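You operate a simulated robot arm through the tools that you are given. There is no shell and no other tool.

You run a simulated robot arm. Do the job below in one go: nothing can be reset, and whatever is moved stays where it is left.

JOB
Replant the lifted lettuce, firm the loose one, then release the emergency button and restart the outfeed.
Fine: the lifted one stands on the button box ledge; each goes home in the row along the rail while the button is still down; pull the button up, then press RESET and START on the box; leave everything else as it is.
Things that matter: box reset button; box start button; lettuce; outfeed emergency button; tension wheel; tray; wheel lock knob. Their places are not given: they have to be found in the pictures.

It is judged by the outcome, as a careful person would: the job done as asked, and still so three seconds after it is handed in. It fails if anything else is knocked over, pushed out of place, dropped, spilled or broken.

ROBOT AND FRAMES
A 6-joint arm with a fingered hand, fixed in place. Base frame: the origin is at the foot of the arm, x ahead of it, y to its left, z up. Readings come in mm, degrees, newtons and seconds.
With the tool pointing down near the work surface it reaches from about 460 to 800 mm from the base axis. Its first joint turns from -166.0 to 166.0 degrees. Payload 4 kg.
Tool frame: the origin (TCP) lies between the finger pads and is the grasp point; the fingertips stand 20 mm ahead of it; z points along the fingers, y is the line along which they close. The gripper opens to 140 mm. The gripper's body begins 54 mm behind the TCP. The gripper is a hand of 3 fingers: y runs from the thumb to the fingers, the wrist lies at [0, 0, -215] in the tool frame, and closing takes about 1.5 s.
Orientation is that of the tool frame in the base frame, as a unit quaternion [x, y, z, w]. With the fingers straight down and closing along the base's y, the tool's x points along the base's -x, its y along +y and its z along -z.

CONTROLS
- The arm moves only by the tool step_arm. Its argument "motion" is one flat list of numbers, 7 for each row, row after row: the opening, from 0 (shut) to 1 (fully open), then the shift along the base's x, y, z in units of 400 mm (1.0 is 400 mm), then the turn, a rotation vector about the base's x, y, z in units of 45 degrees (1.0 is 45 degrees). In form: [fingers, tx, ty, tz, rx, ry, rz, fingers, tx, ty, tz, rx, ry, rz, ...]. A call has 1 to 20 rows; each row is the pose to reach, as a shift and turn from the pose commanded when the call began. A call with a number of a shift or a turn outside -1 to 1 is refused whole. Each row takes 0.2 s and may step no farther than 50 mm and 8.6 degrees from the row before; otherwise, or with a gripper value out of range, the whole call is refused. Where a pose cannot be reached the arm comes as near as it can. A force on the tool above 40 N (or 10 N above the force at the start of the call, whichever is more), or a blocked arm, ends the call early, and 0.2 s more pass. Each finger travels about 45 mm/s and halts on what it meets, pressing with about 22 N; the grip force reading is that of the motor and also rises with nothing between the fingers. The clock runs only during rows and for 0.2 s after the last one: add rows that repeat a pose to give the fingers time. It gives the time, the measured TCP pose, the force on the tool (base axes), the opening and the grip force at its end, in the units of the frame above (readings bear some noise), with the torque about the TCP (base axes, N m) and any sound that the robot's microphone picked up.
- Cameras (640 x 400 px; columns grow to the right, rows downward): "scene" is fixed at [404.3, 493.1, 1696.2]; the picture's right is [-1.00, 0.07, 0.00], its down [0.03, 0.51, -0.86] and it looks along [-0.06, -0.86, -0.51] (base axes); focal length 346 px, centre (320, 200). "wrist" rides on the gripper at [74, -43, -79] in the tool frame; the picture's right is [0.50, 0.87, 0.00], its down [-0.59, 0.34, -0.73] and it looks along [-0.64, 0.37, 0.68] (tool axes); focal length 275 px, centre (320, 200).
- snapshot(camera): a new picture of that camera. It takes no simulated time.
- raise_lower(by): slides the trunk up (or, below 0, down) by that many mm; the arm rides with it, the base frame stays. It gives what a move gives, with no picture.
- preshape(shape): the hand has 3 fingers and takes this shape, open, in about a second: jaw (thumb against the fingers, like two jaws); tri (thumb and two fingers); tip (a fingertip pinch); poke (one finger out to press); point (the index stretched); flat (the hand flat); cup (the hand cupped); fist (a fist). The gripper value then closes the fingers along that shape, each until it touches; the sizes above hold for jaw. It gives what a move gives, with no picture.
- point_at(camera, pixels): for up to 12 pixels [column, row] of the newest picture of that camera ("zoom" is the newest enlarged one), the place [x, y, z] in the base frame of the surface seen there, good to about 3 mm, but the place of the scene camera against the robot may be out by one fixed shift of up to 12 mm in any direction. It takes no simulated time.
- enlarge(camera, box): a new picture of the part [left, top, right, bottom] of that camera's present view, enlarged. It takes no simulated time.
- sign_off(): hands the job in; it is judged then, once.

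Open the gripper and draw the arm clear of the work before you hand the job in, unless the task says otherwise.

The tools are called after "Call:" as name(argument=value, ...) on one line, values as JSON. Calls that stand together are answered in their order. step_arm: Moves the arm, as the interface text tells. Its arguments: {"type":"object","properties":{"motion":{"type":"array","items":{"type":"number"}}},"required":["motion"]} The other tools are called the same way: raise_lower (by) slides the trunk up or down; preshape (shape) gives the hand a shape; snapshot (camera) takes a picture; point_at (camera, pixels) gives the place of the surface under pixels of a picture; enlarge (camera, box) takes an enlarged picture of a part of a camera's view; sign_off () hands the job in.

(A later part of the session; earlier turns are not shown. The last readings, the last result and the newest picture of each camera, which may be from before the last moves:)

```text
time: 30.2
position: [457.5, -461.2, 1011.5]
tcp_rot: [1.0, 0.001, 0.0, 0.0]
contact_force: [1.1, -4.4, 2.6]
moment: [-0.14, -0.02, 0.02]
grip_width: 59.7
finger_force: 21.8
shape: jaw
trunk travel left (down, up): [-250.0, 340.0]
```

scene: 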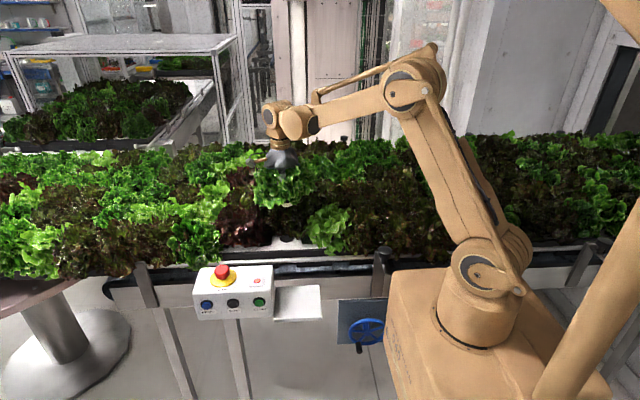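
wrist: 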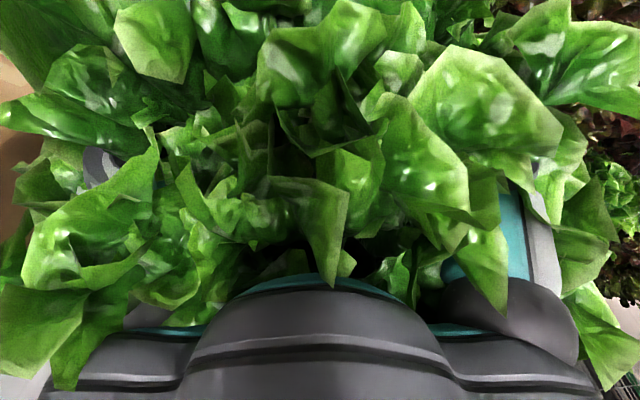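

A contact of about 4 N appeared, with -4.4 N in y acting about 30 mm below the TCP, meaning the plug touches the front of the hole's rim. I trim 2 mm toward -y and read again.

Call:
step_arm(motion=[0.3, 0, -0.003, 0, 0, 0, 0, 0.3, 0, -0.005, 0, 0, 0, 0, 0.3, 0, -0.005, 0, 0, 0, 0])

Call:
enlarge(camera="scene", box=[240, 190, 330, 260])

```text
time: 31.0
position: [457.7, -460.7, 1012.5]
tcp_rot: [1.0, 0.0, 0.0, -0.001]
contact_force: [0.0, 0.7, 1.5]
moment: [0.08, -0.04, 0.03]
grip_width: 59.9
finger_force: 21.9
shape: jaw
trunk travel left (down, up): [-250.0, 340.0]
```

```text
5.71 times, centred on (285, 225) of scene
```

zoom: 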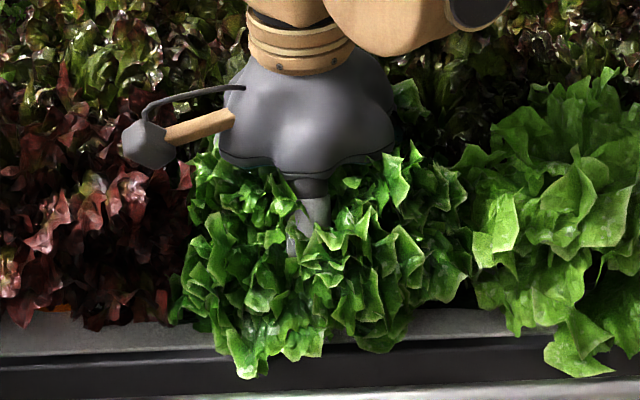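

The side force is gone and about 3 N of support remains vertically. I lower 2 mm more to see whether this is the seat.

Call:
step_arm(motion=[0.3, 0, 0, -0.003, 0, 0, 0, 0.3, 0, 0, -0.006, 0, 0, 0, 0.3, 0, 0, -0.006, 0, 0, 0])

```text
time: 31.8
position: [457.4, -461.7, 1011.9]
tcp_rot: [1.0, 0.0, 0.001, 0.001]
contact_force: [3.0, -0.8, 22.6]
moment: [0.13, -0.49, -0.07]
grip_width: 60.1
finger_force: 21.7
shape: jaw
trunk travel left (down, up): [-250.0, 340.0]
```

22 N now: the plug is hard on its seat (bottom near z≈930, about 42 mm into the tray). I take the load off by raising 2 mm, then open the fingers gradually only to about 88 mm to let it settle.

Call:
step_arm(motion=[0.3, 0, 0, 0.004, 0, 0, 0, 0.3, 0, 0, 0.005, 0, 0, 0, 0.45, 0, 0, 0.005, 0, 0, 0, 0.5, 0, 0, 0.005, 0, 0, 0, 0.55, 0, 0, 0.005, 0, 0, 0, 0.62, 0, 0, 0.005, 0, 0, 0, 0.62, 0, 0, 0.005, 0, 0, 0, 0.62, 0, 0, 0.005, 0, 0, 0])

Call:
enlarge(camera="scene", box=[240, 190, 330, 260])

```text
time: 33.6
position: [458.2, -461.5, 1012.9]
tcp_rot: [1.0, 0.0, -0.001, 0.0]
contact_force: [-0.8, -0.4, 3.0]
moment: [0.0, -0.02, -0.02]
grip_width: 86.1
finger_force: 0.2
shape: jaw
trunk travel left (down, up): [-250.0, 340.0]
```

```text
5.71 times, centred on (285, 225) of scene
```

zoom: 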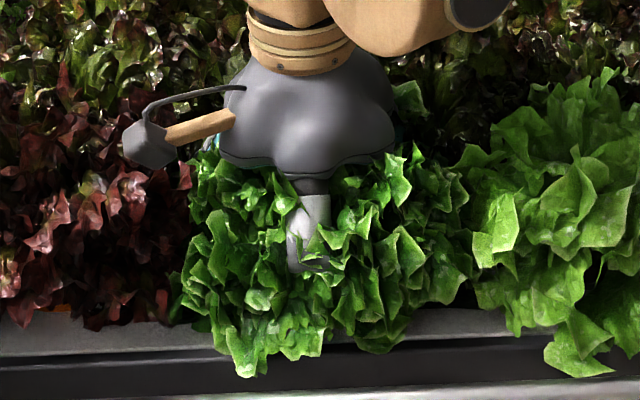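

The fingers are open to 86 mm around the standing head. I rise straight up slowly and check that it stays behind.

Call:
step_arm(motion=[0.62, 0, 0, 0.02, 0, 0, 0, 0.62, 0, 0, 0.05, 0, 0, 0, 0.62, 0, 0, 0.09, 0, 0, 0, 0.62, 0, 0, 0.14, 0, 0, 0, 0.62, 0, 0, 0.2, 0, 0, 0, 0.62, 0, 0, 0.28, 0, 0, 0, 0.62, 0, 0, 0.36, 0, 0, 0, 0.62, 0, 0, 0.44, 0, 0, 0])

Call:
snapshot(camera="wrist")

Call:
enlarge(camera="scene", box=[220, 180, 360, 260])

```text
time: 35.4
position: [455.9, -461.9, 1189.9]
tcp_rot: [1.0, 0.0, -0.001, 0.0]
contact_force: [-0.2, -0.2, -0.6]
moment: [0.0, 0.02, 0.03]
grip_width: 86.2
finger_force: 0.1
shape: jaw
trunk travel left (down, up): [-250.0, 340.0]
```

```text
taken
```

wrist: 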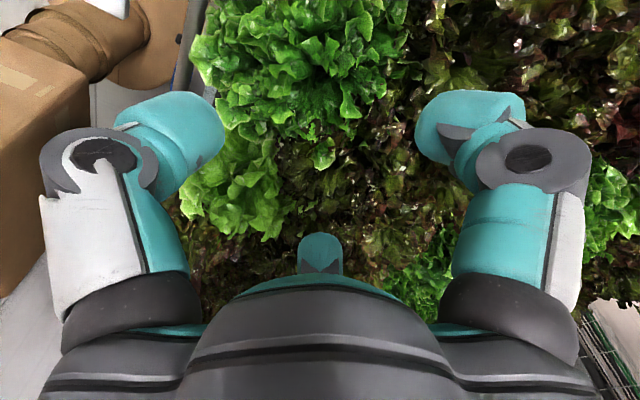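

```text
4.57 times, centred on (290, 220) of scene
```

zoom: 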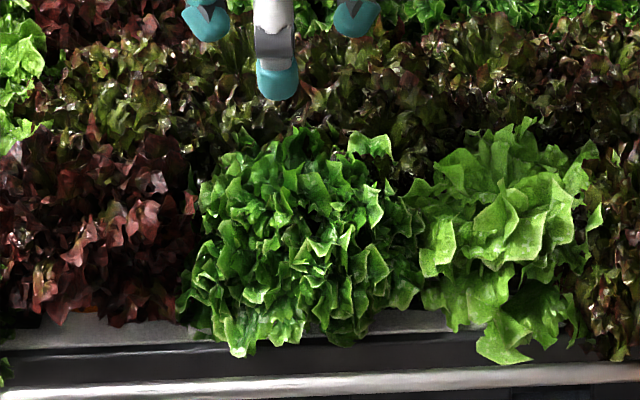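

The replanted head stands at the hole, apparently upright. Now I reopen the hand and move to view the loose lettuce from nearer, currently at wrist (235,190).

Call:
step_arm(motion=[0.7, -0.02, 0.05, 0, 0, 0, 0, 0.8, -0.04, 0.1, 0, 0, 0, 0, 0.9, -0.06, 0.15, 0, 0, 0, 0, 1, -0.07, 0.2, -0.03, 0, 0, 0, 1, -0.07, 0.22, -0.06, 0, 0, 0, 1, -0.07, 0.22, -0.09, 0, 0, 0, 1, -0.07, 0.22, -0.1, 0, 0, 0])

Call:
snapshot(camera="wrist")

Call:
snapshot(camera="scene")

```text
time: 37.0
position: [430.6, -373.8, 1147.9]
tcp_rot: [1.0, 0.0, 0.0, -0.001]
contact_force: [0.3, -0.1, -0.3]
moment: [0.02, 0.02, -0.01]
grip_width: 139.7
finger_force: 0.1
shape: jaw
trunk travel left (down, up): [-250.0, 340.0]
```

```text
taken
```

wrist: 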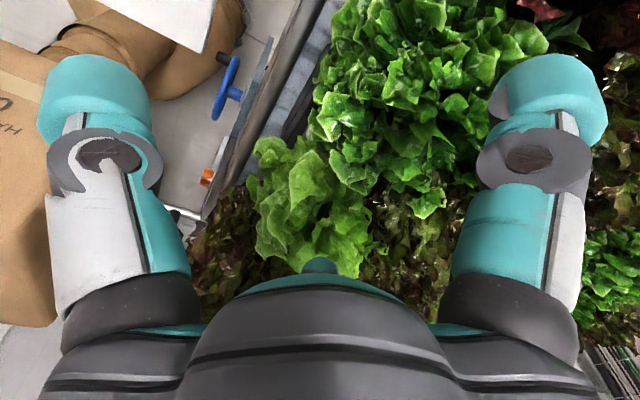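

```text
taken
```

scene: 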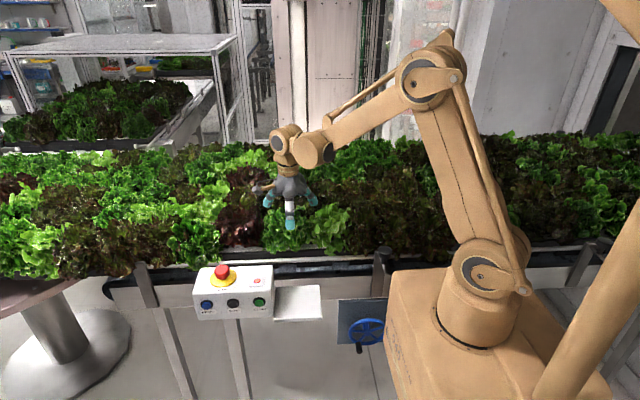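

The replanted head hides part of the loose one from here. I turn 45° and pull back to view the loose lettuce from the front.

Call:
step_arm(motion=[1, -0.02, 0.04, 0.02, 0, 0, 0.18, 1, -0.05, 0.08, 0.04, 0, 0, 0.36, 1, -0.08, 0.12, 0.045, 0, 0, 0.54, 1, -0.12, 0.16, 0.045, 0, 0, 0.72, 1, -0.16, 0.2, 0.045, 0, 0, 0.9, 1, -0.19, 0.21, 0.045, 0, 0, 1.0, 1, -0.19, 0.21, 0.045, 0, 0, 1.0])

Call:
snapshot(camera="wrist")

```text
time: 38.6
position: [354.6, -290.8, 1166.2]
tcp_rot: [0.923, 0.384, 0.0, 0.0]
contact_force: [0.0, -0.6, 0.7]
moment: [0.0, -0.04, 0.01]
grip_width: 140.0
finger_force: 0.2
shape: jaw
trunk travel left (down, up): [-250.0, 340.0]
```

```text
taken
```

wrist: 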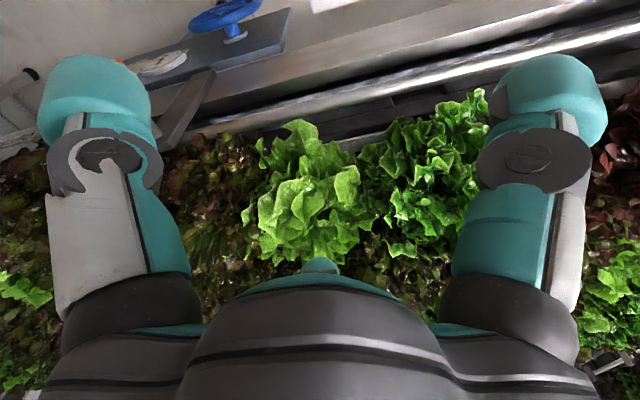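

The loose head is at (310,190) with its leaves hanging over the rail at (300,135); the replanted one at (420,170). I enlarge and measure both.

Call:
enlarge(camera="wrist", box=[190, 70, 510, 270])

Call:
point_at(camera="wrist", pixels=[[300, 130], [285, 160], [310, 190], [345, 185], [260, 215], [310, 225], [330, 245], [300, 250], [280, 190], [430, 170], [410, 210], [450, 130]])

```text
2.00 times, centred on (350, 170) of wrist
```

zoom: 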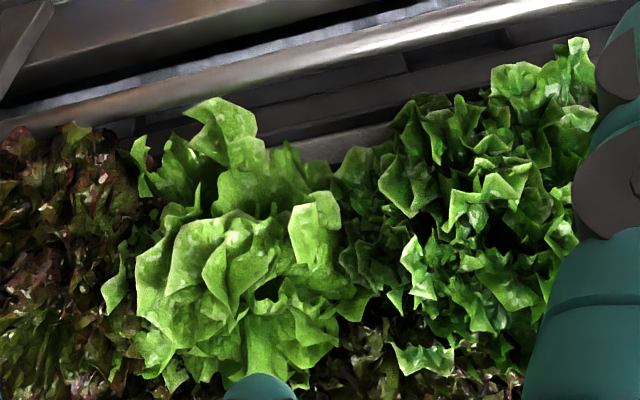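

```text
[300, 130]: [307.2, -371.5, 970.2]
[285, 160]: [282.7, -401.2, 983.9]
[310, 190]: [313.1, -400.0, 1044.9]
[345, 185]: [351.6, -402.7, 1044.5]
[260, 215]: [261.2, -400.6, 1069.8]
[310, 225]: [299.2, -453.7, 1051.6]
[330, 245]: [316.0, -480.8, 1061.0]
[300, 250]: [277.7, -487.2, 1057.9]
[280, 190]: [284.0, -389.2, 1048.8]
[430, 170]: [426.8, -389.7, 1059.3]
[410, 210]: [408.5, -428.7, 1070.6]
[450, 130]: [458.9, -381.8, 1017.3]
```

The loose head's leaves span roughly x 250–370, y -370…-500, tilting out over the rail. I move the open hand above it to see its rosette centre up close.

Call:
step_arm(motion=[1, -0.02, -0.06, 0, 0, 0, 0, 1, -0.05, -0.14, 0, 0, 0, 0, 1, -0.08, -0.22, 0, 0, 0, 0, 1, -0.1, -0.3, 0, 0, 0, 0, 1, -0.115, -0.36, 0, 0, 0, 0, 1, -0.115, -0.36, -0.06, 0, 0, 0, 1, -0.115, -0.36, -0.06, 0, 0, 0])

Call:
snapshot(camera="wrist")

Call:
enlarge(camera="scene", box=[260, 170, 390, 260])

```text
time: 40.2
position: [308.9, -434.0, 1141.4]
tcp_rot: [0.924, 0.383, 0.0, 0.0]
contact_force: [-0.3, 0.3, -0.3]
moment: [0.01, 0.01, 0.0]
grip_width: 139.7
finger_force: 0.0
shape: jaw
trunk travel left (down, up): [-250.0, 340.0]
```

```text
taken
```

wrist: 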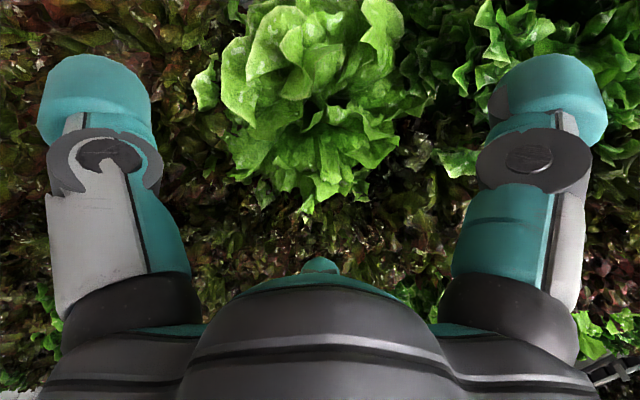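

```text
4.44 times, centred on (325, 215) of scene
```

zoom: 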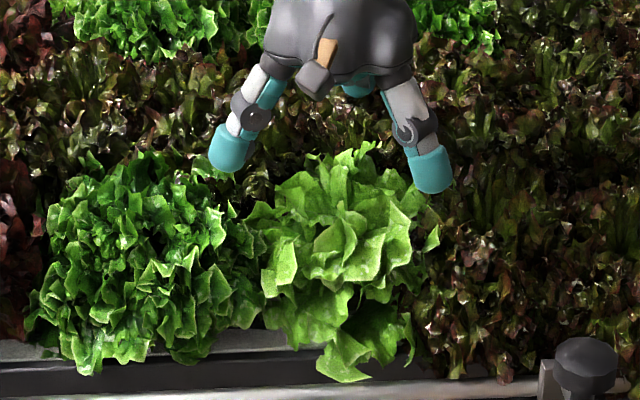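

The rosette's centre appears near wrist (318,100). I enlarge and sample its surface.

Call:
enlarge(camera="wrist", box=[180, 0, 460, 220])

Call:
point_at(camera="wrist", pixels=[[318, 100], [310, 115], [330, 95], [235, 80], [265, 60], [260, 25], [290, 70], [350, 60], [375, 30], [390, 135], [330, 175], [275, 165]])

```text
1.82 times, centred on (320, 110) of wrist
```

zoom: 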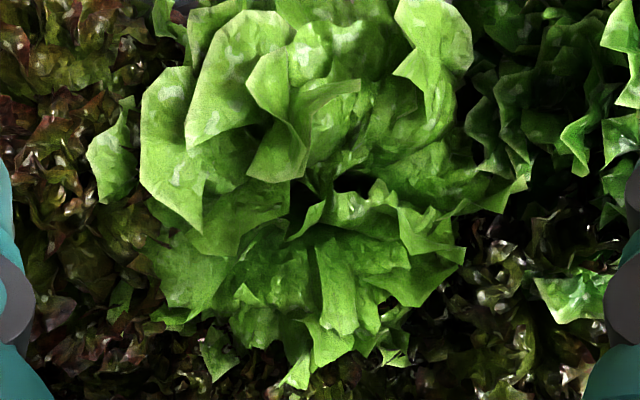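

```text
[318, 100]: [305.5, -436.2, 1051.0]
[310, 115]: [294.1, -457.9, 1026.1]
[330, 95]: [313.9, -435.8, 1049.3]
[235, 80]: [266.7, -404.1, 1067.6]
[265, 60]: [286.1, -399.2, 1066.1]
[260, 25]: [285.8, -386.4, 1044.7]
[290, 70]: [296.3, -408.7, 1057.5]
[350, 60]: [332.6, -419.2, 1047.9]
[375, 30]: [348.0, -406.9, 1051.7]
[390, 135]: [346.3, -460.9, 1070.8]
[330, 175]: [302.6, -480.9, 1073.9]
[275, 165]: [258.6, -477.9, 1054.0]
```

The head's rosette centre lies near (305,-440) with tips around z 1070, so it leans toward the rail by something like 10°. I first turn the thumb to the rail side (yaw -45°) above it.

Call:
step_arm(motion=[1, 0, 0, 0, 0, 0, -0.18, 1, 0, 0, 0, 0, 0, -0.36, 1, 0, 0, 0, 0, 0, -0.54, 1, 0, 0, 0, 0, 0, -0.72, 1, 0, 0, 0, 0, 0, -0.9, 1, 0, 0, 0, 0, 0, -1.0, 1, 0, 0, 0, 0, 0, -1.0])

Call:
snapshot(camera="wrist")

```text
time: 41.8
position: [308.3, -434.2, 1143.0]
tcp_rot: [1.0, 0.0, 0.0, 0.0]
contact_force: [0.4, -0.4, 0.3]
moment: [-0.01, 0.01, 0.02]
grip_width: 139.8
finger_force: 0.0
shape: jaw
trunk travel left (down, up): [-250.0, 340.0]
```

```text
taken
```

wrist: 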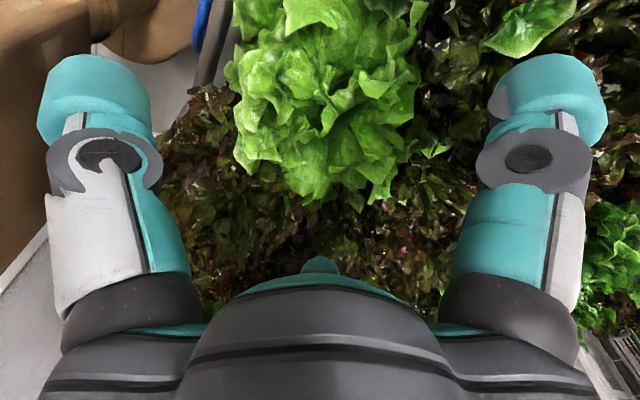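

I take another look at the rosette from this azimuth to refine its centre.

Call:
enlarge(camera="wrist", box=[200, 0, 440, 220])

Call:
point_at(camera="wrist", pixels=[[335, 85], [322, 95], [310, 110], [345, 100], [240, 150], [235, 75], [330, 30], [400, 60], [412, 110], [385, 160], [320, 190], [280, 110]])

```text
1.82 times, centred on (320, 110) of wrist
```

zoom: 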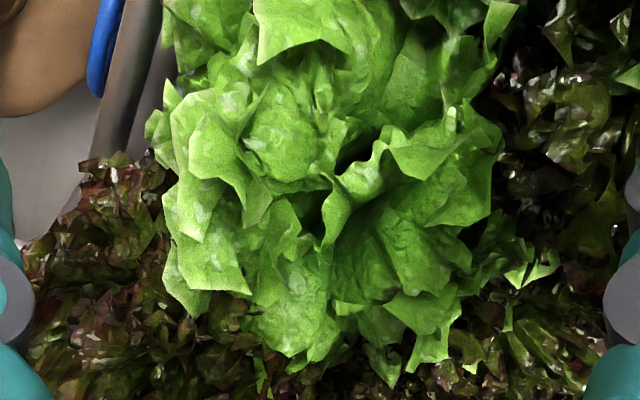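

```text
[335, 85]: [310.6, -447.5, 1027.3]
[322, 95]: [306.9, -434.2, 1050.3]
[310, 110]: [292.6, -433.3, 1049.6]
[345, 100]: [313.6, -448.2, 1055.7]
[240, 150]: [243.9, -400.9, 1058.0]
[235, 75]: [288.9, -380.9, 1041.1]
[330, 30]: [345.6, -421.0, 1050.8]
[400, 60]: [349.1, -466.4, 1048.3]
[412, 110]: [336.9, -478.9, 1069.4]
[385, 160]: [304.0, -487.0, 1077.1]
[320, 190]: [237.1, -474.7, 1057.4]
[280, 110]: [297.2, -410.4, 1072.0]
```

The centre refines to about (306,-446) at pad height. I tilt the hand about 9° to match the lean and descend along the plant's axis to z≈1062.

Call:
step_arm(motion=[1, 0, 0.01, 0, -0.1, 0, 0, 1, -0.003, 0.018, 0, -0.2, 0, 0, 1, -0.005, 0.005, -0.07, -0.2, 0, 0, 1, -0.005, -0.008, -0.14, -0.2, 0, 0, 1, -0.005, -0.018, -0.2, -0.2, 0, 0, 1, -0.005, -0.018, -0.2, -0.2, 0, 0])

Call:
enlarge(camera="scene", box=[260, 170, 390, 260])

Call:
snapshot(camera="wrist")

```text
time: 43.2
position: [305.5, -441.1, 1062.5]
tcp_rot: [0.997, 0.0, -0.001, 0.078]
contact_force: [-0.3, 0.6, 0.5]
moment: [-0.03, 0.01, -0.01]
grip_width: 139.9
finger_force: 0.1
shape: jaw
trunk travel left (down, up): [-250.0, 340.0]
```

```text
4.44 times, centred on (325, 215) of scene
```

zoom: 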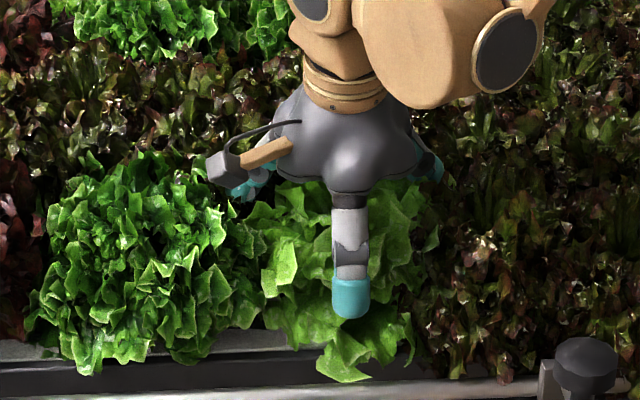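

```text
taken
```

wrist: 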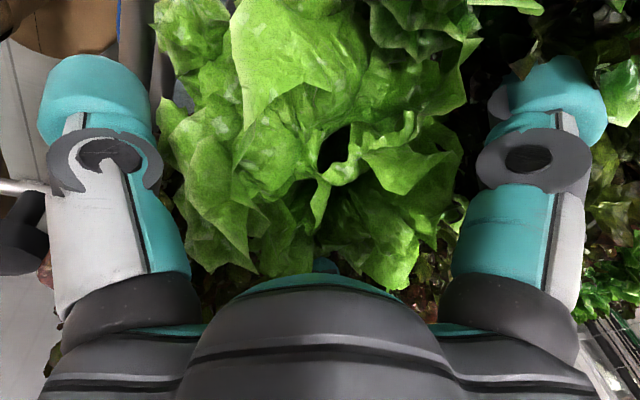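

The picture centre is the TCP, so the rosette's dark centre at (335,145) lies about 40 mm below it and 8 mm toward (+x,-y). I correct that while descending slowly to z≈1022.

Call:
step_arm(motion=[1, 0.003, -0.008, -0.02, 0, 0, 0, 1, 0.006, -0.014, -0.045, 0, 0, 0, 1, 0.006, -0.018, -0.07, 0, 0, 0, 1, 0.006, -0.022, -0.09, 0, 0, 0, 1, 0.006, -0.022, -0.1, 0, 0, 0, 1, 0.006, -0.022, -0.1, 0, 0, 0])

Call:
snapshot(camera="wrist")

Call:
enlarge(camera="scene", box=[260, 170, 390, 260])

```text
time: 44.6
position: [307.3, -449.3, 1022.5]
tcp_rot: [0.997, 0.0, 0.0, 0.078]
contact_force: [-3.0, 0.1, 5.1]
moment: [-0.07, 0.07, -0.03]
grip_width: 139.8
finger_force: 0.1
shape: jaw
trunk travel left (down, up): [-250.0, 340.0]
```

```text
taken
```

wrist: 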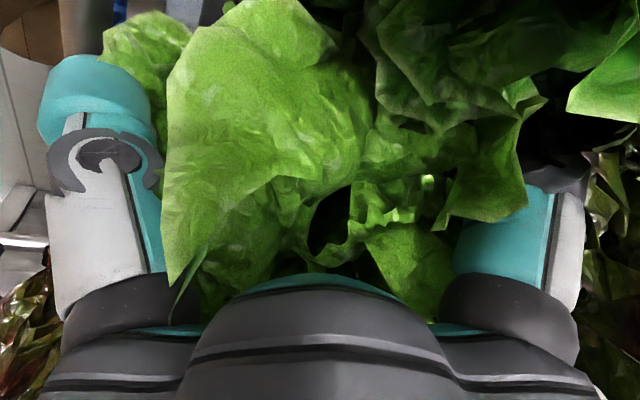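

```text
4.44 times, centred on (325, 215) of scene
```

zoom: 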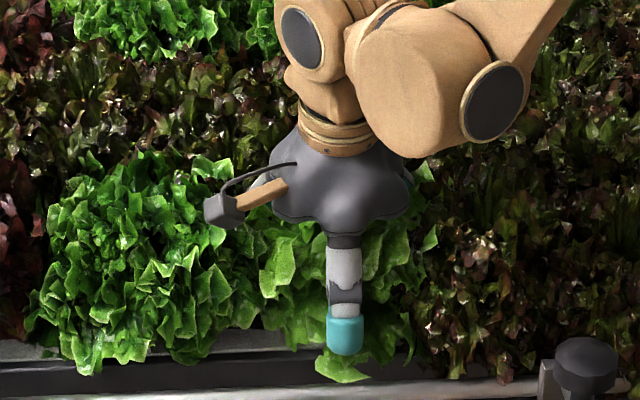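

A light 5 N contact appeared, likely the palm on the core's top, which suggests this plant stands a few mm proud. I rise 4 mm and start closing in stages.

Call:
step_arm(motion=[1, 0, 0.001, 0.01, 0, 0, 0, 0.85, 0, 0.001, 0.01, 0, 0, 0, 0.75, 0, 0.001, 0.01, 0, 0, 0, 0.65, 0, 0.001, 0.01, 0, 0, 0, 0.6, 0, 0.001, 0.01, 0, 0, 0, 0.6, 0, 0.001, 0.01, 0, 0, 0])

```text
time: 46.0
position: [308.1, -448.8, 1026.3]
tcp_rot: [0.997, 0.0, 0.001, 0.079]
contact_force: [-4.3, -1.2, 2.0]
moment: [-0.07, 0.17, -0.03]
grip_width: 87.2
finger_force: 0.1
shape: jaw
trunk travel left (down, up): [-250.0, 340.0]
```

The reaction (-4.3 N in x, acting below the TCP on the -x side) says the back-left finger met the core first, so the core sits toward -x of the hand. I shift the hand about 8 mm toward -x and 3 mm toward -y and read again.

Call:
step_arm(motion=[0.65, -0.005, -0.002, 0, 0, 0, 0, 0.65, -0.01, -0.004, 0, 0, 0, 0, 0.65, -0.015, -0.006, 0, 0, 0, 0, 0.65, -0.02, -0.008, 0, 0, 0, 0, 0.65, -0.02, -0.008, 0, 0, 0, 0])

```text
time: 47.2
position: [300.5, -453.5, 1025.5]
tcp_rot: [0.997, 0.0, 0.0, 0.079]
contact_force: [-0.9, 0.3, -1.0]
moment: [-0.02, 0.04, 0.01]
grip_width: 90.9
finger_force: 0.1
shape: jaw
trunk travel left (down, up): [-250.0, 340.0]
```

The contact has cleared. I now continue closing in stages at this position and read the forces.

Call:
step_arm(motion=[0.6, 0, 0, 0, 0, 0, 0, 0.55, 0, 0, 0, 0, 0, 0, 0.52, 0, 0, 0, 0, 0, 0, 0.52, 0, 0, 0, 0, 0, 0])

Call:
enlarge(camera="scene", box=[260, 170, 390, 260])

```text
time: 48.2
position: [300.4, -453.5, 1026.7]
tcp_rot: [0.997, 0.0, 0.0, 0.079]
contact_force: [-3.1, -1.2, 2.4]
moment: [-0.07, 0.11, -0.02]
grip_width: 75.7
finger_force: 0.1
shape: jaw
trunk travel left (down, up): [-250.0, 340.0]
```

```text
4.44 times, centred on (325, 215) of scene
```

zoom: 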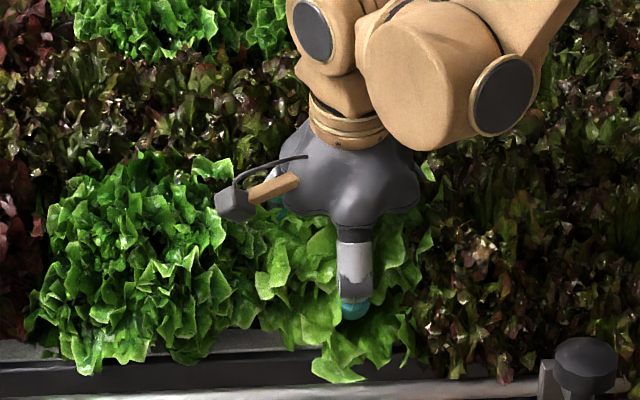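

Again the same finger touches first, so the core is still a bit farther toward -x,-y. I shift another 6 mm that way.

Call:
step_arm(motion=[0.55, -0.005, -0.003, 0, 0, 0, 0, 0.55, -0.01, -0.006, 0, 0, 0, 0, 0.55, -0.015, -0.009, 0, 0, 0, 0, 0.55, -0.015, -0.009, 0, 0, 0, 0])

Call:
step_arm(motion=[0.5, 0, 0, 0, 0, 0, 0, 0.48, 0, 0, 0, 0, 0, 0, 0.48, 0, 0, 0, 0, 0, 0])

```text
time: 49.2
position: [294.7, -457.2, 1026.1]
tcp_rot: [0.997, 0.0, 0.0, 0.079]
contact_force: [-0.9, 0.0, -0.6]
moment: [0.0, 0.01, -0.02]
grip_width: 76.6
finger_force: 0.0
shape: jaw
trunk travel left (down, up): [-250.0, 340.0]
```

```text
time: 50.0
position: [293.0, -457.2, 1026.4]
tcp_rot: [0.997, 0.0, 0.0, 0.079]
contact_force: [-1.9, -1.1, 0.1]
moment: [0.01, 0.03, 0.0]
grip_width: 68.4
finger_force: 0.1
shape: jaw
trunk travel left (down, up): [-250.0, 340.0]
```

Only small forces now at 68 mm. I close on until the grip force rises.

Call:
step_arm(motion=[0.45, 0, 0, 0, 0, 0, 0, 0.42, 0, 0, 0, 0, 0, 0, 0.4, 0, 0, 0, 0, 0, 0, 0.4, 0, 0, 0, 0, 0, 0])

Call:
enlarge(camera="scene", box=[260, 170, 390, 260])

```text
time: 51.0
position: [294.6, -456.5, 1025.5]
tcp_rot: [0.997, 0.0, 0.0, 0.079]
contact_force: [-0.3, 0.0, -1.2]
moment: [0.02, 0.01, -0.03]
grip_width: 57.3
finger_force: 21.7
shape: jaw
trunk travel left (down, up): [-250.0, 340.0]
```

```text
4.44 times, centred on (325, 215) of scene
```

zoom: 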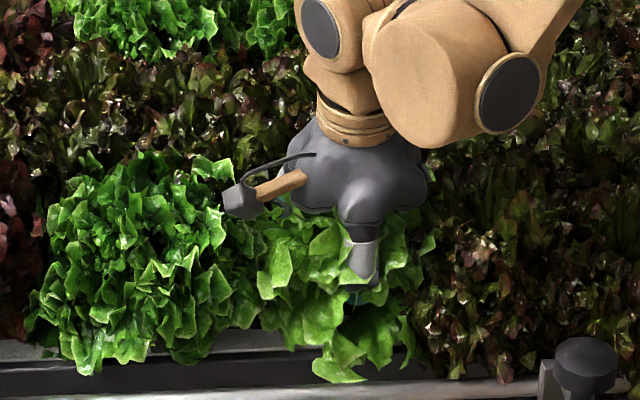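

The core is gripped at 57 mm with 22 N. To see its plug and its hole clearly, as with the first one, I firm the grip and lift it gently straight out, watching the force.

Call:
step_arm(motion=[0.33, 0, 0, 0, 0, 0, 0, 0.3, 0, 0, 0, 0, 0, 0, 0.3, 0, 0, 0.01, 0, 0, 0, 0.3, 0, 0, 0.02, 0, 0, 0, 0.3, 0, 0, 0.035, 0, 0, 0, 0.3, 0, 0, 0.05, 0, 0, 0, 0.3, 0, 0, 0.05, 0, 0, 0])

Call:
enlarge(camera="scene", box=[260, 170, 390, 260])

```text
time: 52.6
position: [293.3, -456.0, 1046.0]
tcp_rot: [0.997, 0.0, 0.0, 0.079]
contact_force: [-0.4, 0.4, -2.3]
moment: [0.02, -0.02, 0.0]
grip_width: 57.0
finger_force: 21.4
shape: jaw
trunk travel left (down, up): [-250.0, 340.0]
```

```text
4.44 times, centred on (325, 215) of scene
```

zoom: 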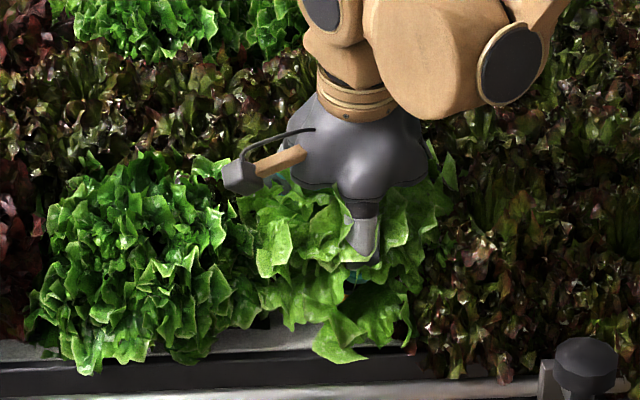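

It comes up freely with only its weight (about 2 N). I continue lifting until the plug and hole become visible.

Call:
step_arm(motion=[0.3, 0, 0, 0.03, 0, 0, 0, 0.3, 0, 0, 0.07, 0, 0, 0, 0.3, 0, 0, 0.12, 0, 0, 0, 0.3, 0, 0, 0.18, 0, 0, 0, 0.3, 0, 0, 0.25, 0, 0, 0, 0.3, 0, 0, 0.32, 0, 0, 0, 0.3, 0, 0, 0.36, 0, 0, 0, 0.3, 0, 0, 0.36, 0, 0, 0])

Call:
snapshot(camera="scene")

Call:
enlarge(camera="scene", box=[260, 160, 390, 260])

```text
time: 54.4
position: [295.6, -456.7, 1189.7]
tcp_rot: [0.997, 0.0, 0.0, 0.078]
contact_force: [0.8, -0.8, -1.0]
moment: [0.02, -0.02, 0.0]
grip_width: 57.0
finger_force: 22.3
shape: jaw
trunk travel left (down, up): [-250.0, 340.0]
```

```text
taken
```

scene: 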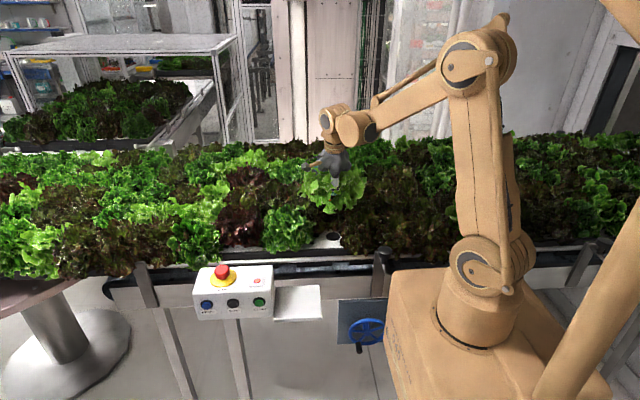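

```text
4.00 times, centred on (325, 210) of scene
```

zoom: 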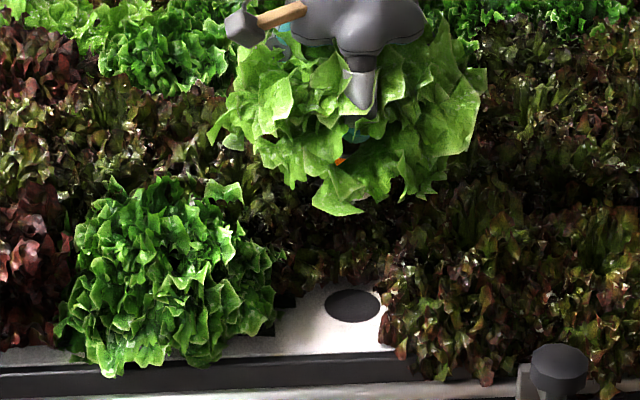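

The loose plant's own hole is now exposed at zoom (352,305). I measure it and look for this plant's plug below the leaves.

Call:
point_at(camera="zoom", pixels=[[352, 305], [350, 303], [354, 307], [348, 306], [356, 304], [326, 306], [378, 302], [352, 321], [340, 160], [338, 163], [360, 135], [330, 195]])

Call:
enlarge(camera="scene", box=[305, 180, 365, 245])

```text
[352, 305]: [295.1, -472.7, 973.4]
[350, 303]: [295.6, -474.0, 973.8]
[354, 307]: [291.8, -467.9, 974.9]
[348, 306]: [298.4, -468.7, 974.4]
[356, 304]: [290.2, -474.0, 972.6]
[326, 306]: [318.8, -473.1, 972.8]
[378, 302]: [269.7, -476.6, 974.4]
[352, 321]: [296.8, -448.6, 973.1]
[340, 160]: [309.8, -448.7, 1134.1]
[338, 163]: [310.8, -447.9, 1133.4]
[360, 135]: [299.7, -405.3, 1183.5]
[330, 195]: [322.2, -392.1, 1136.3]
```

```text
6.15 times, centred on (335, 212) of scene
```

zoom: 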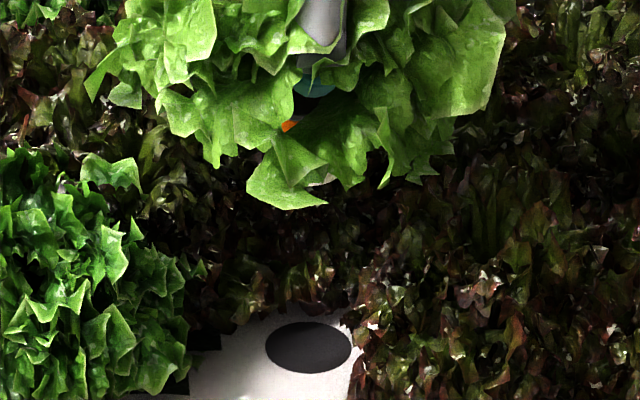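

This hole is at about (294,-472) in the scene frame, i.e. some 158 mm from the first. I enlarge the underside of the held plant to find the plug.

Call:
enlarge(camera="scene", box=[315, 190, 350, 215])

```text
16.00 times, centred on (332, 202) of scene
```

zoom: 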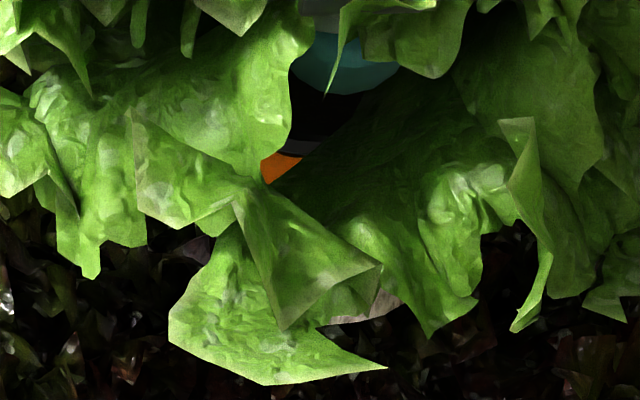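

An orange band (plug's upper part) shows at (280,168) and the plug's lower edge at (370,308). I measure those spots.

Call:
point_at(camera="zoom", pixels=[[280, 165], [270, 175], [290, 162], [380, 303], [360, 314], [340, 320], [390, 300], [285, 148], [310, 140], [345, 318], [370, 308], [375, 298]])

```text
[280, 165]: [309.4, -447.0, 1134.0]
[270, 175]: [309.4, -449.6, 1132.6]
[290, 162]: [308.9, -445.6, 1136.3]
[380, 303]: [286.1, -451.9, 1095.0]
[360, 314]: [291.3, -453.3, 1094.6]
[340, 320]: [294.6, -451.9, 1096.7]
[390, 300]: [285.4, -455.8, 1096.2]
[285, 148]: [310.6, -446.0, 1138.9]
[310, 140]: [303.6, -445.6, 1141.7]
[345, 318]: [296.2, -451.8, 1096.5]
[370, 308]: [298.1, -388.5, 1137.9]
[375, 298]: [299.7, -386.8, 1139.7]
```

The plug's bottom is near scene (294,-470,1094), some 95 mm below the TCP, and roughly in line with the tilted hand. I rotate the hand back upright here and re-measure plug against hole.

Call:
step_arm(motion=[0.3, 0, 0, 0, 0.06, 0, 0, 0.3, 0, -0.01, 0, 0.13, 0, 0, 0.3, 0, -0.025, 0, 0.195, 0, 0, 0.3, 0, -0.025, 0, 0.195, 0, 0, 0.3, 0, -0.025, 0, 0.195, 0, 0])

Call:
enlarge(camera="scene", box=[305, 180, 365, 245])

Call:
enlarge(camera="scene", box=[315, 190, 350, 215])

```text
time: 55.6
position: [296.6, -467.2, 1190.5]
tcp_rot: [1.0, -0.001, 0.0, 0.002]
contact_force: [-0.5, 0.2, -1.1]
moment: [0.02, 0.0, 0.0]
grip_width: 57.1
finger_force: 22.2
shape: jaw
trunk travel left (down, up): [-250.0, 340.0]
```

```text
6.15 times, centred on (335, 212) of scene
```

zoom: 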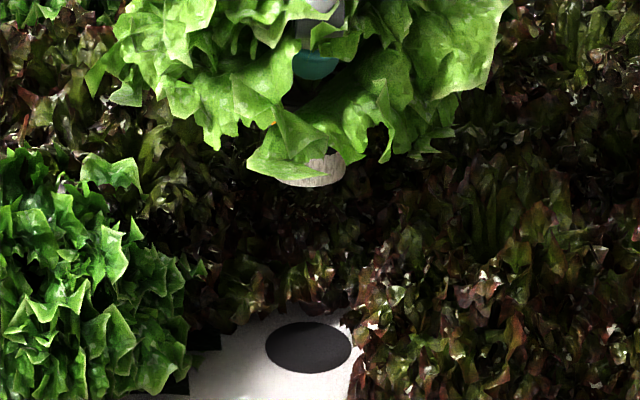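

```text
16.00 times, centred on (332, 202) of scene
```

zoom: 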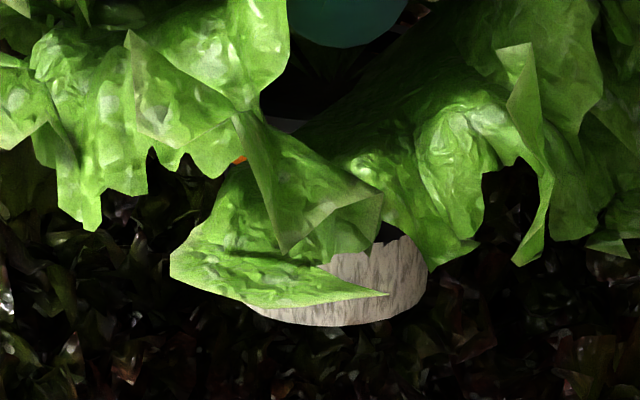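

The plug is now well visible and level (zoom x 240–428, bottom about row 325). I measure it and the hole.

Call:
point_at(camera="zoom", pixels=[[334, 318], [334, 308], [300, 318], [370, 312], [400, 300], [420, 280], [420, 260], [380, 270], [360, 262], [265, 312], [400, 260], [350, 315]])

Call:
point_at(camera="scene", pixels=[[333, 236], [332, 236], [334, 236], [333, 235], [333, 237], [340, 236], [326, 236], [333, 240]])

```text
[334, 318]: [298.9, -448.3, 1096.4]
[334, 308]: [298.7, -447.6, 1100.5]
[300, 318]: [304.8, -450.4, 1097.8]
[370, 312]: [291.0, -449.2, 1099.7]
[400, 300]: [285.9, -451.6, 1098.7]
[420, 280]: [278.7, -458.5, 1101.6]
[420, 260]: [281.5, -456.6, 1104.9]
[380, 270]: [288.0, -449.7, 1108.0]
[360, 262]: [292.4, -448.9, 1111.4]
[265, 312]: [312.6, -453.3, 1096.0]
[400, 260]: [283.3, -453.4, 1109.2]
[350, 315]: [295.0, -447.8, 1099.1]
```

```text
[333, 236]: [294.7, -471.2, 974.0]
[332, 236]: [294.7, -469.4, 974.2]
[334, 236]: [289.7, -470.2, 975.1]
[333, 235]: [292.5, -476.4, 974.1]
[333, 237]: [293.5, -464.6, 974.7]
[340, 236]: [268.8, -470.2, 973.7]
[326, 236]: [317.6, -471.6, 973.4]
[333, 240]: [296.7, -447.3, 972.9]
```

Plug centre (297.5,-467) versus hole (293.2,-471) in the scene frame, so I shift by about (-4.3,-5) mm and lower to some 15 mm above the tray.

Call:
step_arm(motion=[0.3, -0.011, -0.0125, -0.03, 0, 0, 0, 0.3, -0.011, -0.0125, -0.08, 0, 0, 0, 0.3, -0.011, -0.0125, -0.14, 0, 0, 0, 0.3, -0.011, -0.0125, -0.2, 0, 0, 0, 0.3, -0.011, -0.0125, -0.25, 0, 0, 0, 0.3, -0.011, -0.0125, -0.265, 0, 0, 0, 0.3, -0.011, -0.0125, -0.265, 0, 0, 0])

Call:
enlarge(camera="scene", box=[315, 220, 350, 247])

```text
time: 57.2
position: [289.5, -471.5, 1083.6]
tcp_rot: [1.0, 0.0, 0.0, 0.001]
contact_force: [-0.2, 1.2, -2.0]
moment: [0.01, -0.01, 0.02]
grip_width: 56.9
finger_force: 22.0
shape: jaw
trunk travel left (down, up): [-250.0, 340.0]
```

```text
14.81 times, centred on (332, 234) of scene
```

zoom: 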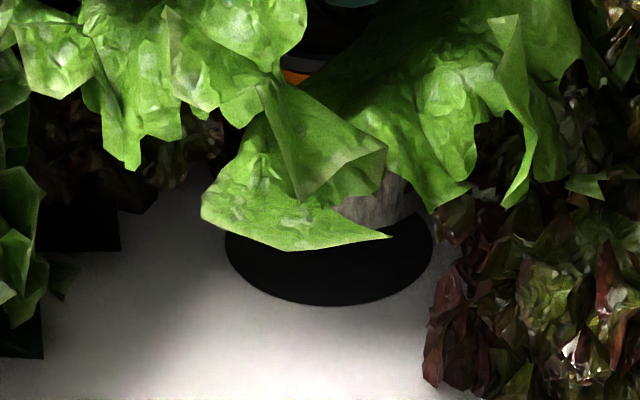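

The plug (right edge near x 420) hovers over the hole (x 223–433). I sample both for a last check.

Call:
point_at(camera="zoom", pixels=[[370, 215], [390, 215], [400, 205], [410, 200], [380, 220], [385, 205], [328, 298], [328, 270], [230, 245], [428, 245], [415, 195], [360, 215]])

```text
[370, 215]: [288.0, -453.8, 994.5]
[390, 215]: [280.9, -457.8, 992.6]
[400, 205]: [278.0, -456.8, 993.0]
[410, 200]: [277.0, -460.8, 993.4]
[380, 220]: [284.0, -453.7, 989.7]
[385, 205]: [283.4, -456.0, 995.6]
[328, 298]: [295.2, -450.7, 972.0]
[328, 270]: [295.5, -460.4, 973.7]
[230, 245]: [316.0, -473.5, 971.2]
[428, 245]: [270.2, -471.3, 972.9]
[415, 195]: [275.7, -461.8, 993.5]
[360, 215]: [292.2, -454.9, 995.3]
```

Plug (291,-472.5) against hole (293.2,-471.5): aligned within about 2 mm. I trim +1.5 mm in x and lower slowly into the hole.

Call:
step_arm(motion=[0.3, 0.004, 0.001, -0.0125, 0, 0, 0, 0.3, 0.004, 0.001, -0.025, 0, 0, 0, 0.3, 0.004, 0.001, -0.0375, 0, 0, 0, 0.3, 0.004, 0.001, -0.05, 0, 0, 0, 0.3, 0.004, 0.001, -0.0625, 0, 0, 0, 0.3, 0.004, 0.001, -0.075, 0, 0, 0, 0.3, 0.004, 0.001, -0.075, 0, 0, 0])

```text
time: 58.8
position: [291.0, -472.3, 1053.8]
tcp_rot: [1.0, 0.001, 0.0, 0.001]
contact_force: [0.4, 0.2, -1.4]
moment: [0.01, -0.02, 0.01]
grip_width: 57.6
finger_force: 22.2
shape: jaw
trunk travel left (down, up): [-250.0, 340.0]
```

The bottom is now below the tray surface with no reaction. I keep lowering toward z≈1033.

Call:
step_arm(motion=[0.3, 0, 0, -0.01, 0, 0, 0, 0.3, 0, 0, -0.02, 0, 0, 0, 0.3, 0, 0, -0.03, 0, 0, 0, 0.3, 0, 0, -0.04, 0, 0, 0, 0.3, 0, 0, -0.05, 0, 0, 0, 0.3, 0, 0, -0.05, 0, 0, 0])

```text
time: 60.2
position: [292.6, -470.5, 1034.2]
tcp_rot: [1.0, 0.0, 0.0, 0.001]
contact_force: [1.3, 7.4, 2.8]
moment: [0.41, -0.03, 0.01]
grip_width: 57.4
finger_force: 22.1
shape: jaw
trunk travel left (down, up): [-250.0, 340.0]
```

A +7.4 N side force acts about 55 mm below the TCP, i.e. the back rim of the hole touches the plug. I trim 3 mm toward +y and read again.

Call:
step_arm(motion=[0.3, 0, 0.004, 0, 0, 0, 0, 0.3, 0, 0.0075, 0, 0, 0, 0, 0.3, 0, 0.0075, 0, 0, 0, 0])

```text
time: 61.0
position: [291.4, -469.5, 1032.8]
tcp_rot: [1.0, 0.0, 0.0, 0.002]
contact_force: [-0.5, -1.0, -2.0]
moment: [-0.02, 0.03, 0.01]
grip_width: 57.1
finger_force: 22.1
shape: jaw
trunk travel left (down, up): [-250.0, 340.0]
```

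The side force is gone. I continue down in small steps until it meets its seat.

Call:
step_arm(motion=[0.3, 0, 0, -0.0075, 0, 0, 0, 0.3, 0, 0, -0.015, 0, 0, 0, 0.3, 0, 0, -0.015, 0, 0, 0])

```text
time: 61.8
position: [291.6, -466.9, 1028.1]
tcp_rot: [1.0, 0.0, -0.001, 0.003]
contact_force: [-0.2, 2.3, 5.1]
moment: [-0.03, -0.01, 0.03]
grip_width: 57.1
finger_force: 21.8
shape: jaw
trunk travel left (down, up): [-250.0, 340.0]
```

About 7 N of support at z≈1028 (bottom ≈932), close to the same seat depth as the first plant. I press down 3 mm more to firm it.

Call:
step_arm(motion=[0.3, 0, 0, -0.004, 0, 0, 0, 0.3, 0, 0, -0.0075, 0, 0, 0, 0.3, 0, 0, -0.0075, 0, 0, 0])

Call:
enlarge(camera="scene", box=[260, 170, 390, 260])

```text
time: 62.6
position: [291.6, -465.8, 1026.6]
tcp_rot: [1.0, 0.0, 0.0, 0.003]
contact_force: [1.3, 8.2, 22.1]
moment: [-0.19, 0.0, 0.05]
grip_width: 58.0
finger_force: 21.9
shape: jaw
trunk travel left (down, up): [-250.0, 340.0]
```

```text
4.44 times, centred on (325, 215) of scene
```

zoom: 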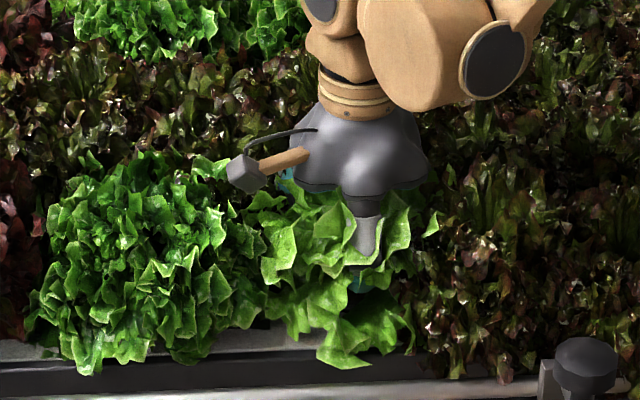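

The reaction comes from the back edge (about 30 mm behind the axis), so the plant is leaning slightly backward in the grip. I unload, tilt the hand about 3.5° forward around the rim, and press again to compare.

Call:
step_arm(motion=[0.3, 0, 0, 0.0075, 0, 0, 0, 0.3, 0, 0.004, 0.0075, -0.04, 0, 0, 0.3, 0, 0.008, 0.0075, -0.08, 0, 0, 0.3, 0, 0.008, 0.0075, -0.08, 0, 0])

```text
time: 63.6
position: [291.4, -465.2, 1027.1]
tcp_rot: [0.999, 0.0, 0.001, 0.033]
contact_force: [0.2, 5.1, -2.6]
moment: [0.33, 0.03, 0.02]
grip_width: 57.8
finger_force: 21.8
shape: jaw
trunk travel left (down, up): [-250.0, 340.0]
```

Only a sideways +5 N remains, with the back wall of the hole pushing. I move 2.5 mm toward +y and press down gently again.

Call:
step_arm(motion=[0.3, 0, 0.006, 0, 0, 0, 0, 0.3, 0, 0.006, -0.004, 0, 0, 0, 0.3, 0, 0.006, -0.0075, 0, 0, 0, 0.3, 0, 0.006, -0.0075, 0, 0, 0])

```text
time: 64.6
position: [290.4, -462.3, 1025.4]
tcp_rot: [0.999, 0.0, 0.0, 0.034]
contact_force: [-1.2, 0.9, 8.9]
moment: [-0.29, 0.03, -0.01]
grip_width: 57.4
finger_force: 21.9
shape: jaw
trunk travel left (down, up): [-250.0, 340.0]
```

The contact is still on the back edge (resultant about 30 mm behind the axis, i.e. the crown's edge on the tray). I tilt 3° further forward while slightly unloaded, then press again.

Call:
step_arm(motion=[0.3, 0, 0, 0.004, 0, 0, 0, 0.3, 0, 0.003, 0.004, -0.035, 0, 0, 0.3, 0, 0.006, 0.004, -0.067, 0, 0, 0.3, 0, 0.006, 0, -0.067, 0, 0, 0.3, 0, 0.006, 0, -0.067, 0, 0])

```text
time: 65.8
position: [291.0, -458.5, 1024.7]
tcp_rot: [0.998, 0.0, 0.0, 0.06]
contact_force: [0.5, -0.4, -0.4]
moment: [0.07, -0.02, -0.05]
grip_width: 57.9
finger_force: 22.2
shape: jaw
trunk travel left (down, up): [-250.0, 340.0]
```

The reaction almost vanished at a slightly lower height. I press down another 2 mm and read the balance.

Call:
step_arm(motion=[0.3, 0, 0, -0.003, 0, 0, 0, 0.3, 0, 0, -0.006, 0, 0, 0, 0.3, 0, 0, -0.006, 0, 0, 0])

```text
time: 66.6
position: [289.8, -459.8, 1023.8]
tcp_rot: [0.998, 0.0, 0.0, 0.06]
contact_force: [4.3, -6.0, 26.5]
moment: [-0.07, -0.07, -0.02]
grip_width: 58.3
finger_force: 21.9
shape: jaw
trunk travel left (down, up): [-250.0, 340.0]
```

The reaction is now nearly balanced around the axis with 28 N, so the crown is down flush on its seat at z≈1024. I unload and open the fingers partly, leaving it to stand.

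Call:
step_arm(motion=[0.3, 0, 0, 0.004, 0, 0, 0, 0.3, 0, 0, 0.006, 0, 0, 0, 0.45, 0, 0, 0.006, 0, 0, 0, 0.5, 0, 0, 0.006, 0, 0, 0, 0.55, 0, 0, 0.006, 0, 0, 0, 0.62, 0, 0, 0.006, 0, 0, 0, 0.62, 0, 0, 0.006, 0, 0, 0])

Call:
enlarge(camera="scene", box=[260, 170, 390, 260])

```text
time: 68.2
position: [291.5, -459.5, 1025.7]
tcp_rot: [0.998, 0.0, 0.001, 0.059]
contact_force: [0.0, 0.0, 0.7]
moment: [-0.01, 0.01, -0.02]
grip_width: 86.3
finger_force: 0.1
shape: jaw
trunk travel left (down, up): [-250.0, 340.0]
```

```text
4.44 times, centred on (325, 215) of scene
```

zoom: 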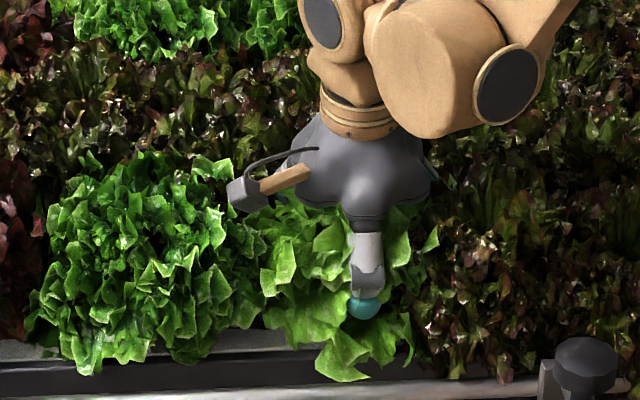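

The plant is released without residual force. I retract along the hand's tilted axis, slowly at first, and look.

Call:
step_arm(motion=[0.62, 0, 0.003, 0.02, 0, 0, 0, 0.62, 0, 0.006, 0.05, 0, 0, 0, 0.62, 0, 0.011, 0.09, 0, 0, 0, 0.62, 0, 0.017, 0.14, 0, 0, 0, 0.62, 0, 0.025, 0.2, 0, 0, 0, 0.62, 0, 0.035, 0.28, 0.05, 0, 0, 0.62, 0, 0.04, 0.36, 0.1, 0, 0, 0.62, 0, 0.04, 0.42, 0.154, 0, 0, 0.62, 0, 0.04, 0.42, 0.154, 0, 0])

Call:
snapshot(camera="scene")

Call:
enlarge(camera="scene", box=[260, 170, 390, 260])

Call:
snapshot(camera="wrist")

```text
time: 70.2
position: [292.2, -443.7, 1192.4]
tcp_rot: [1.0, 0.0, 0.0, -0.001]
contact_force: [0.4, 0.2, -0.7]
moment: [0.01, 0.02, 0.02]
grip_width: 86.3
finger_force: 0.0
shape: jaw
trunk travel left (down, up): [-250.0, 340.0]
```

```text
taken
```

scene: 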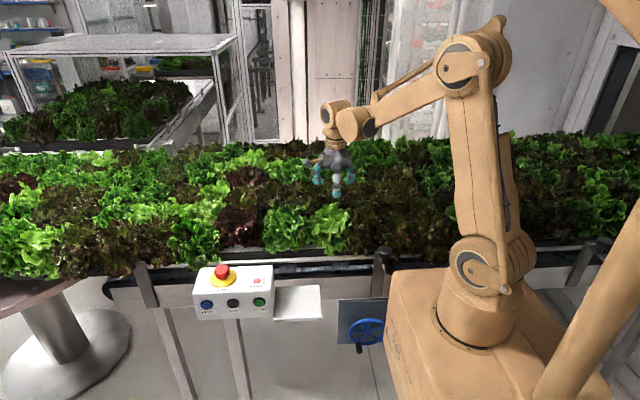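

```text
4.44 times, centred on (325, 215) of scene
```

zoom: 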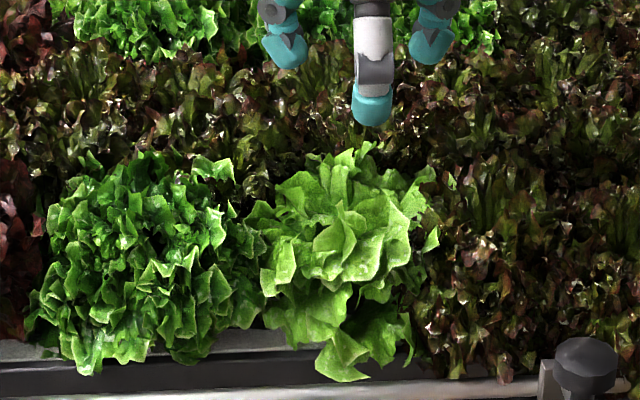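

```text
taken
```

wrist: 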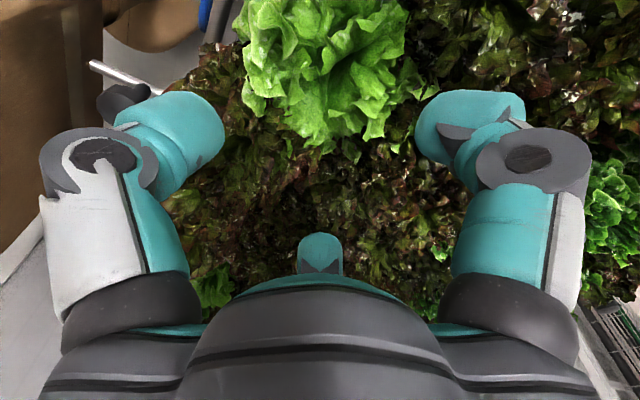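

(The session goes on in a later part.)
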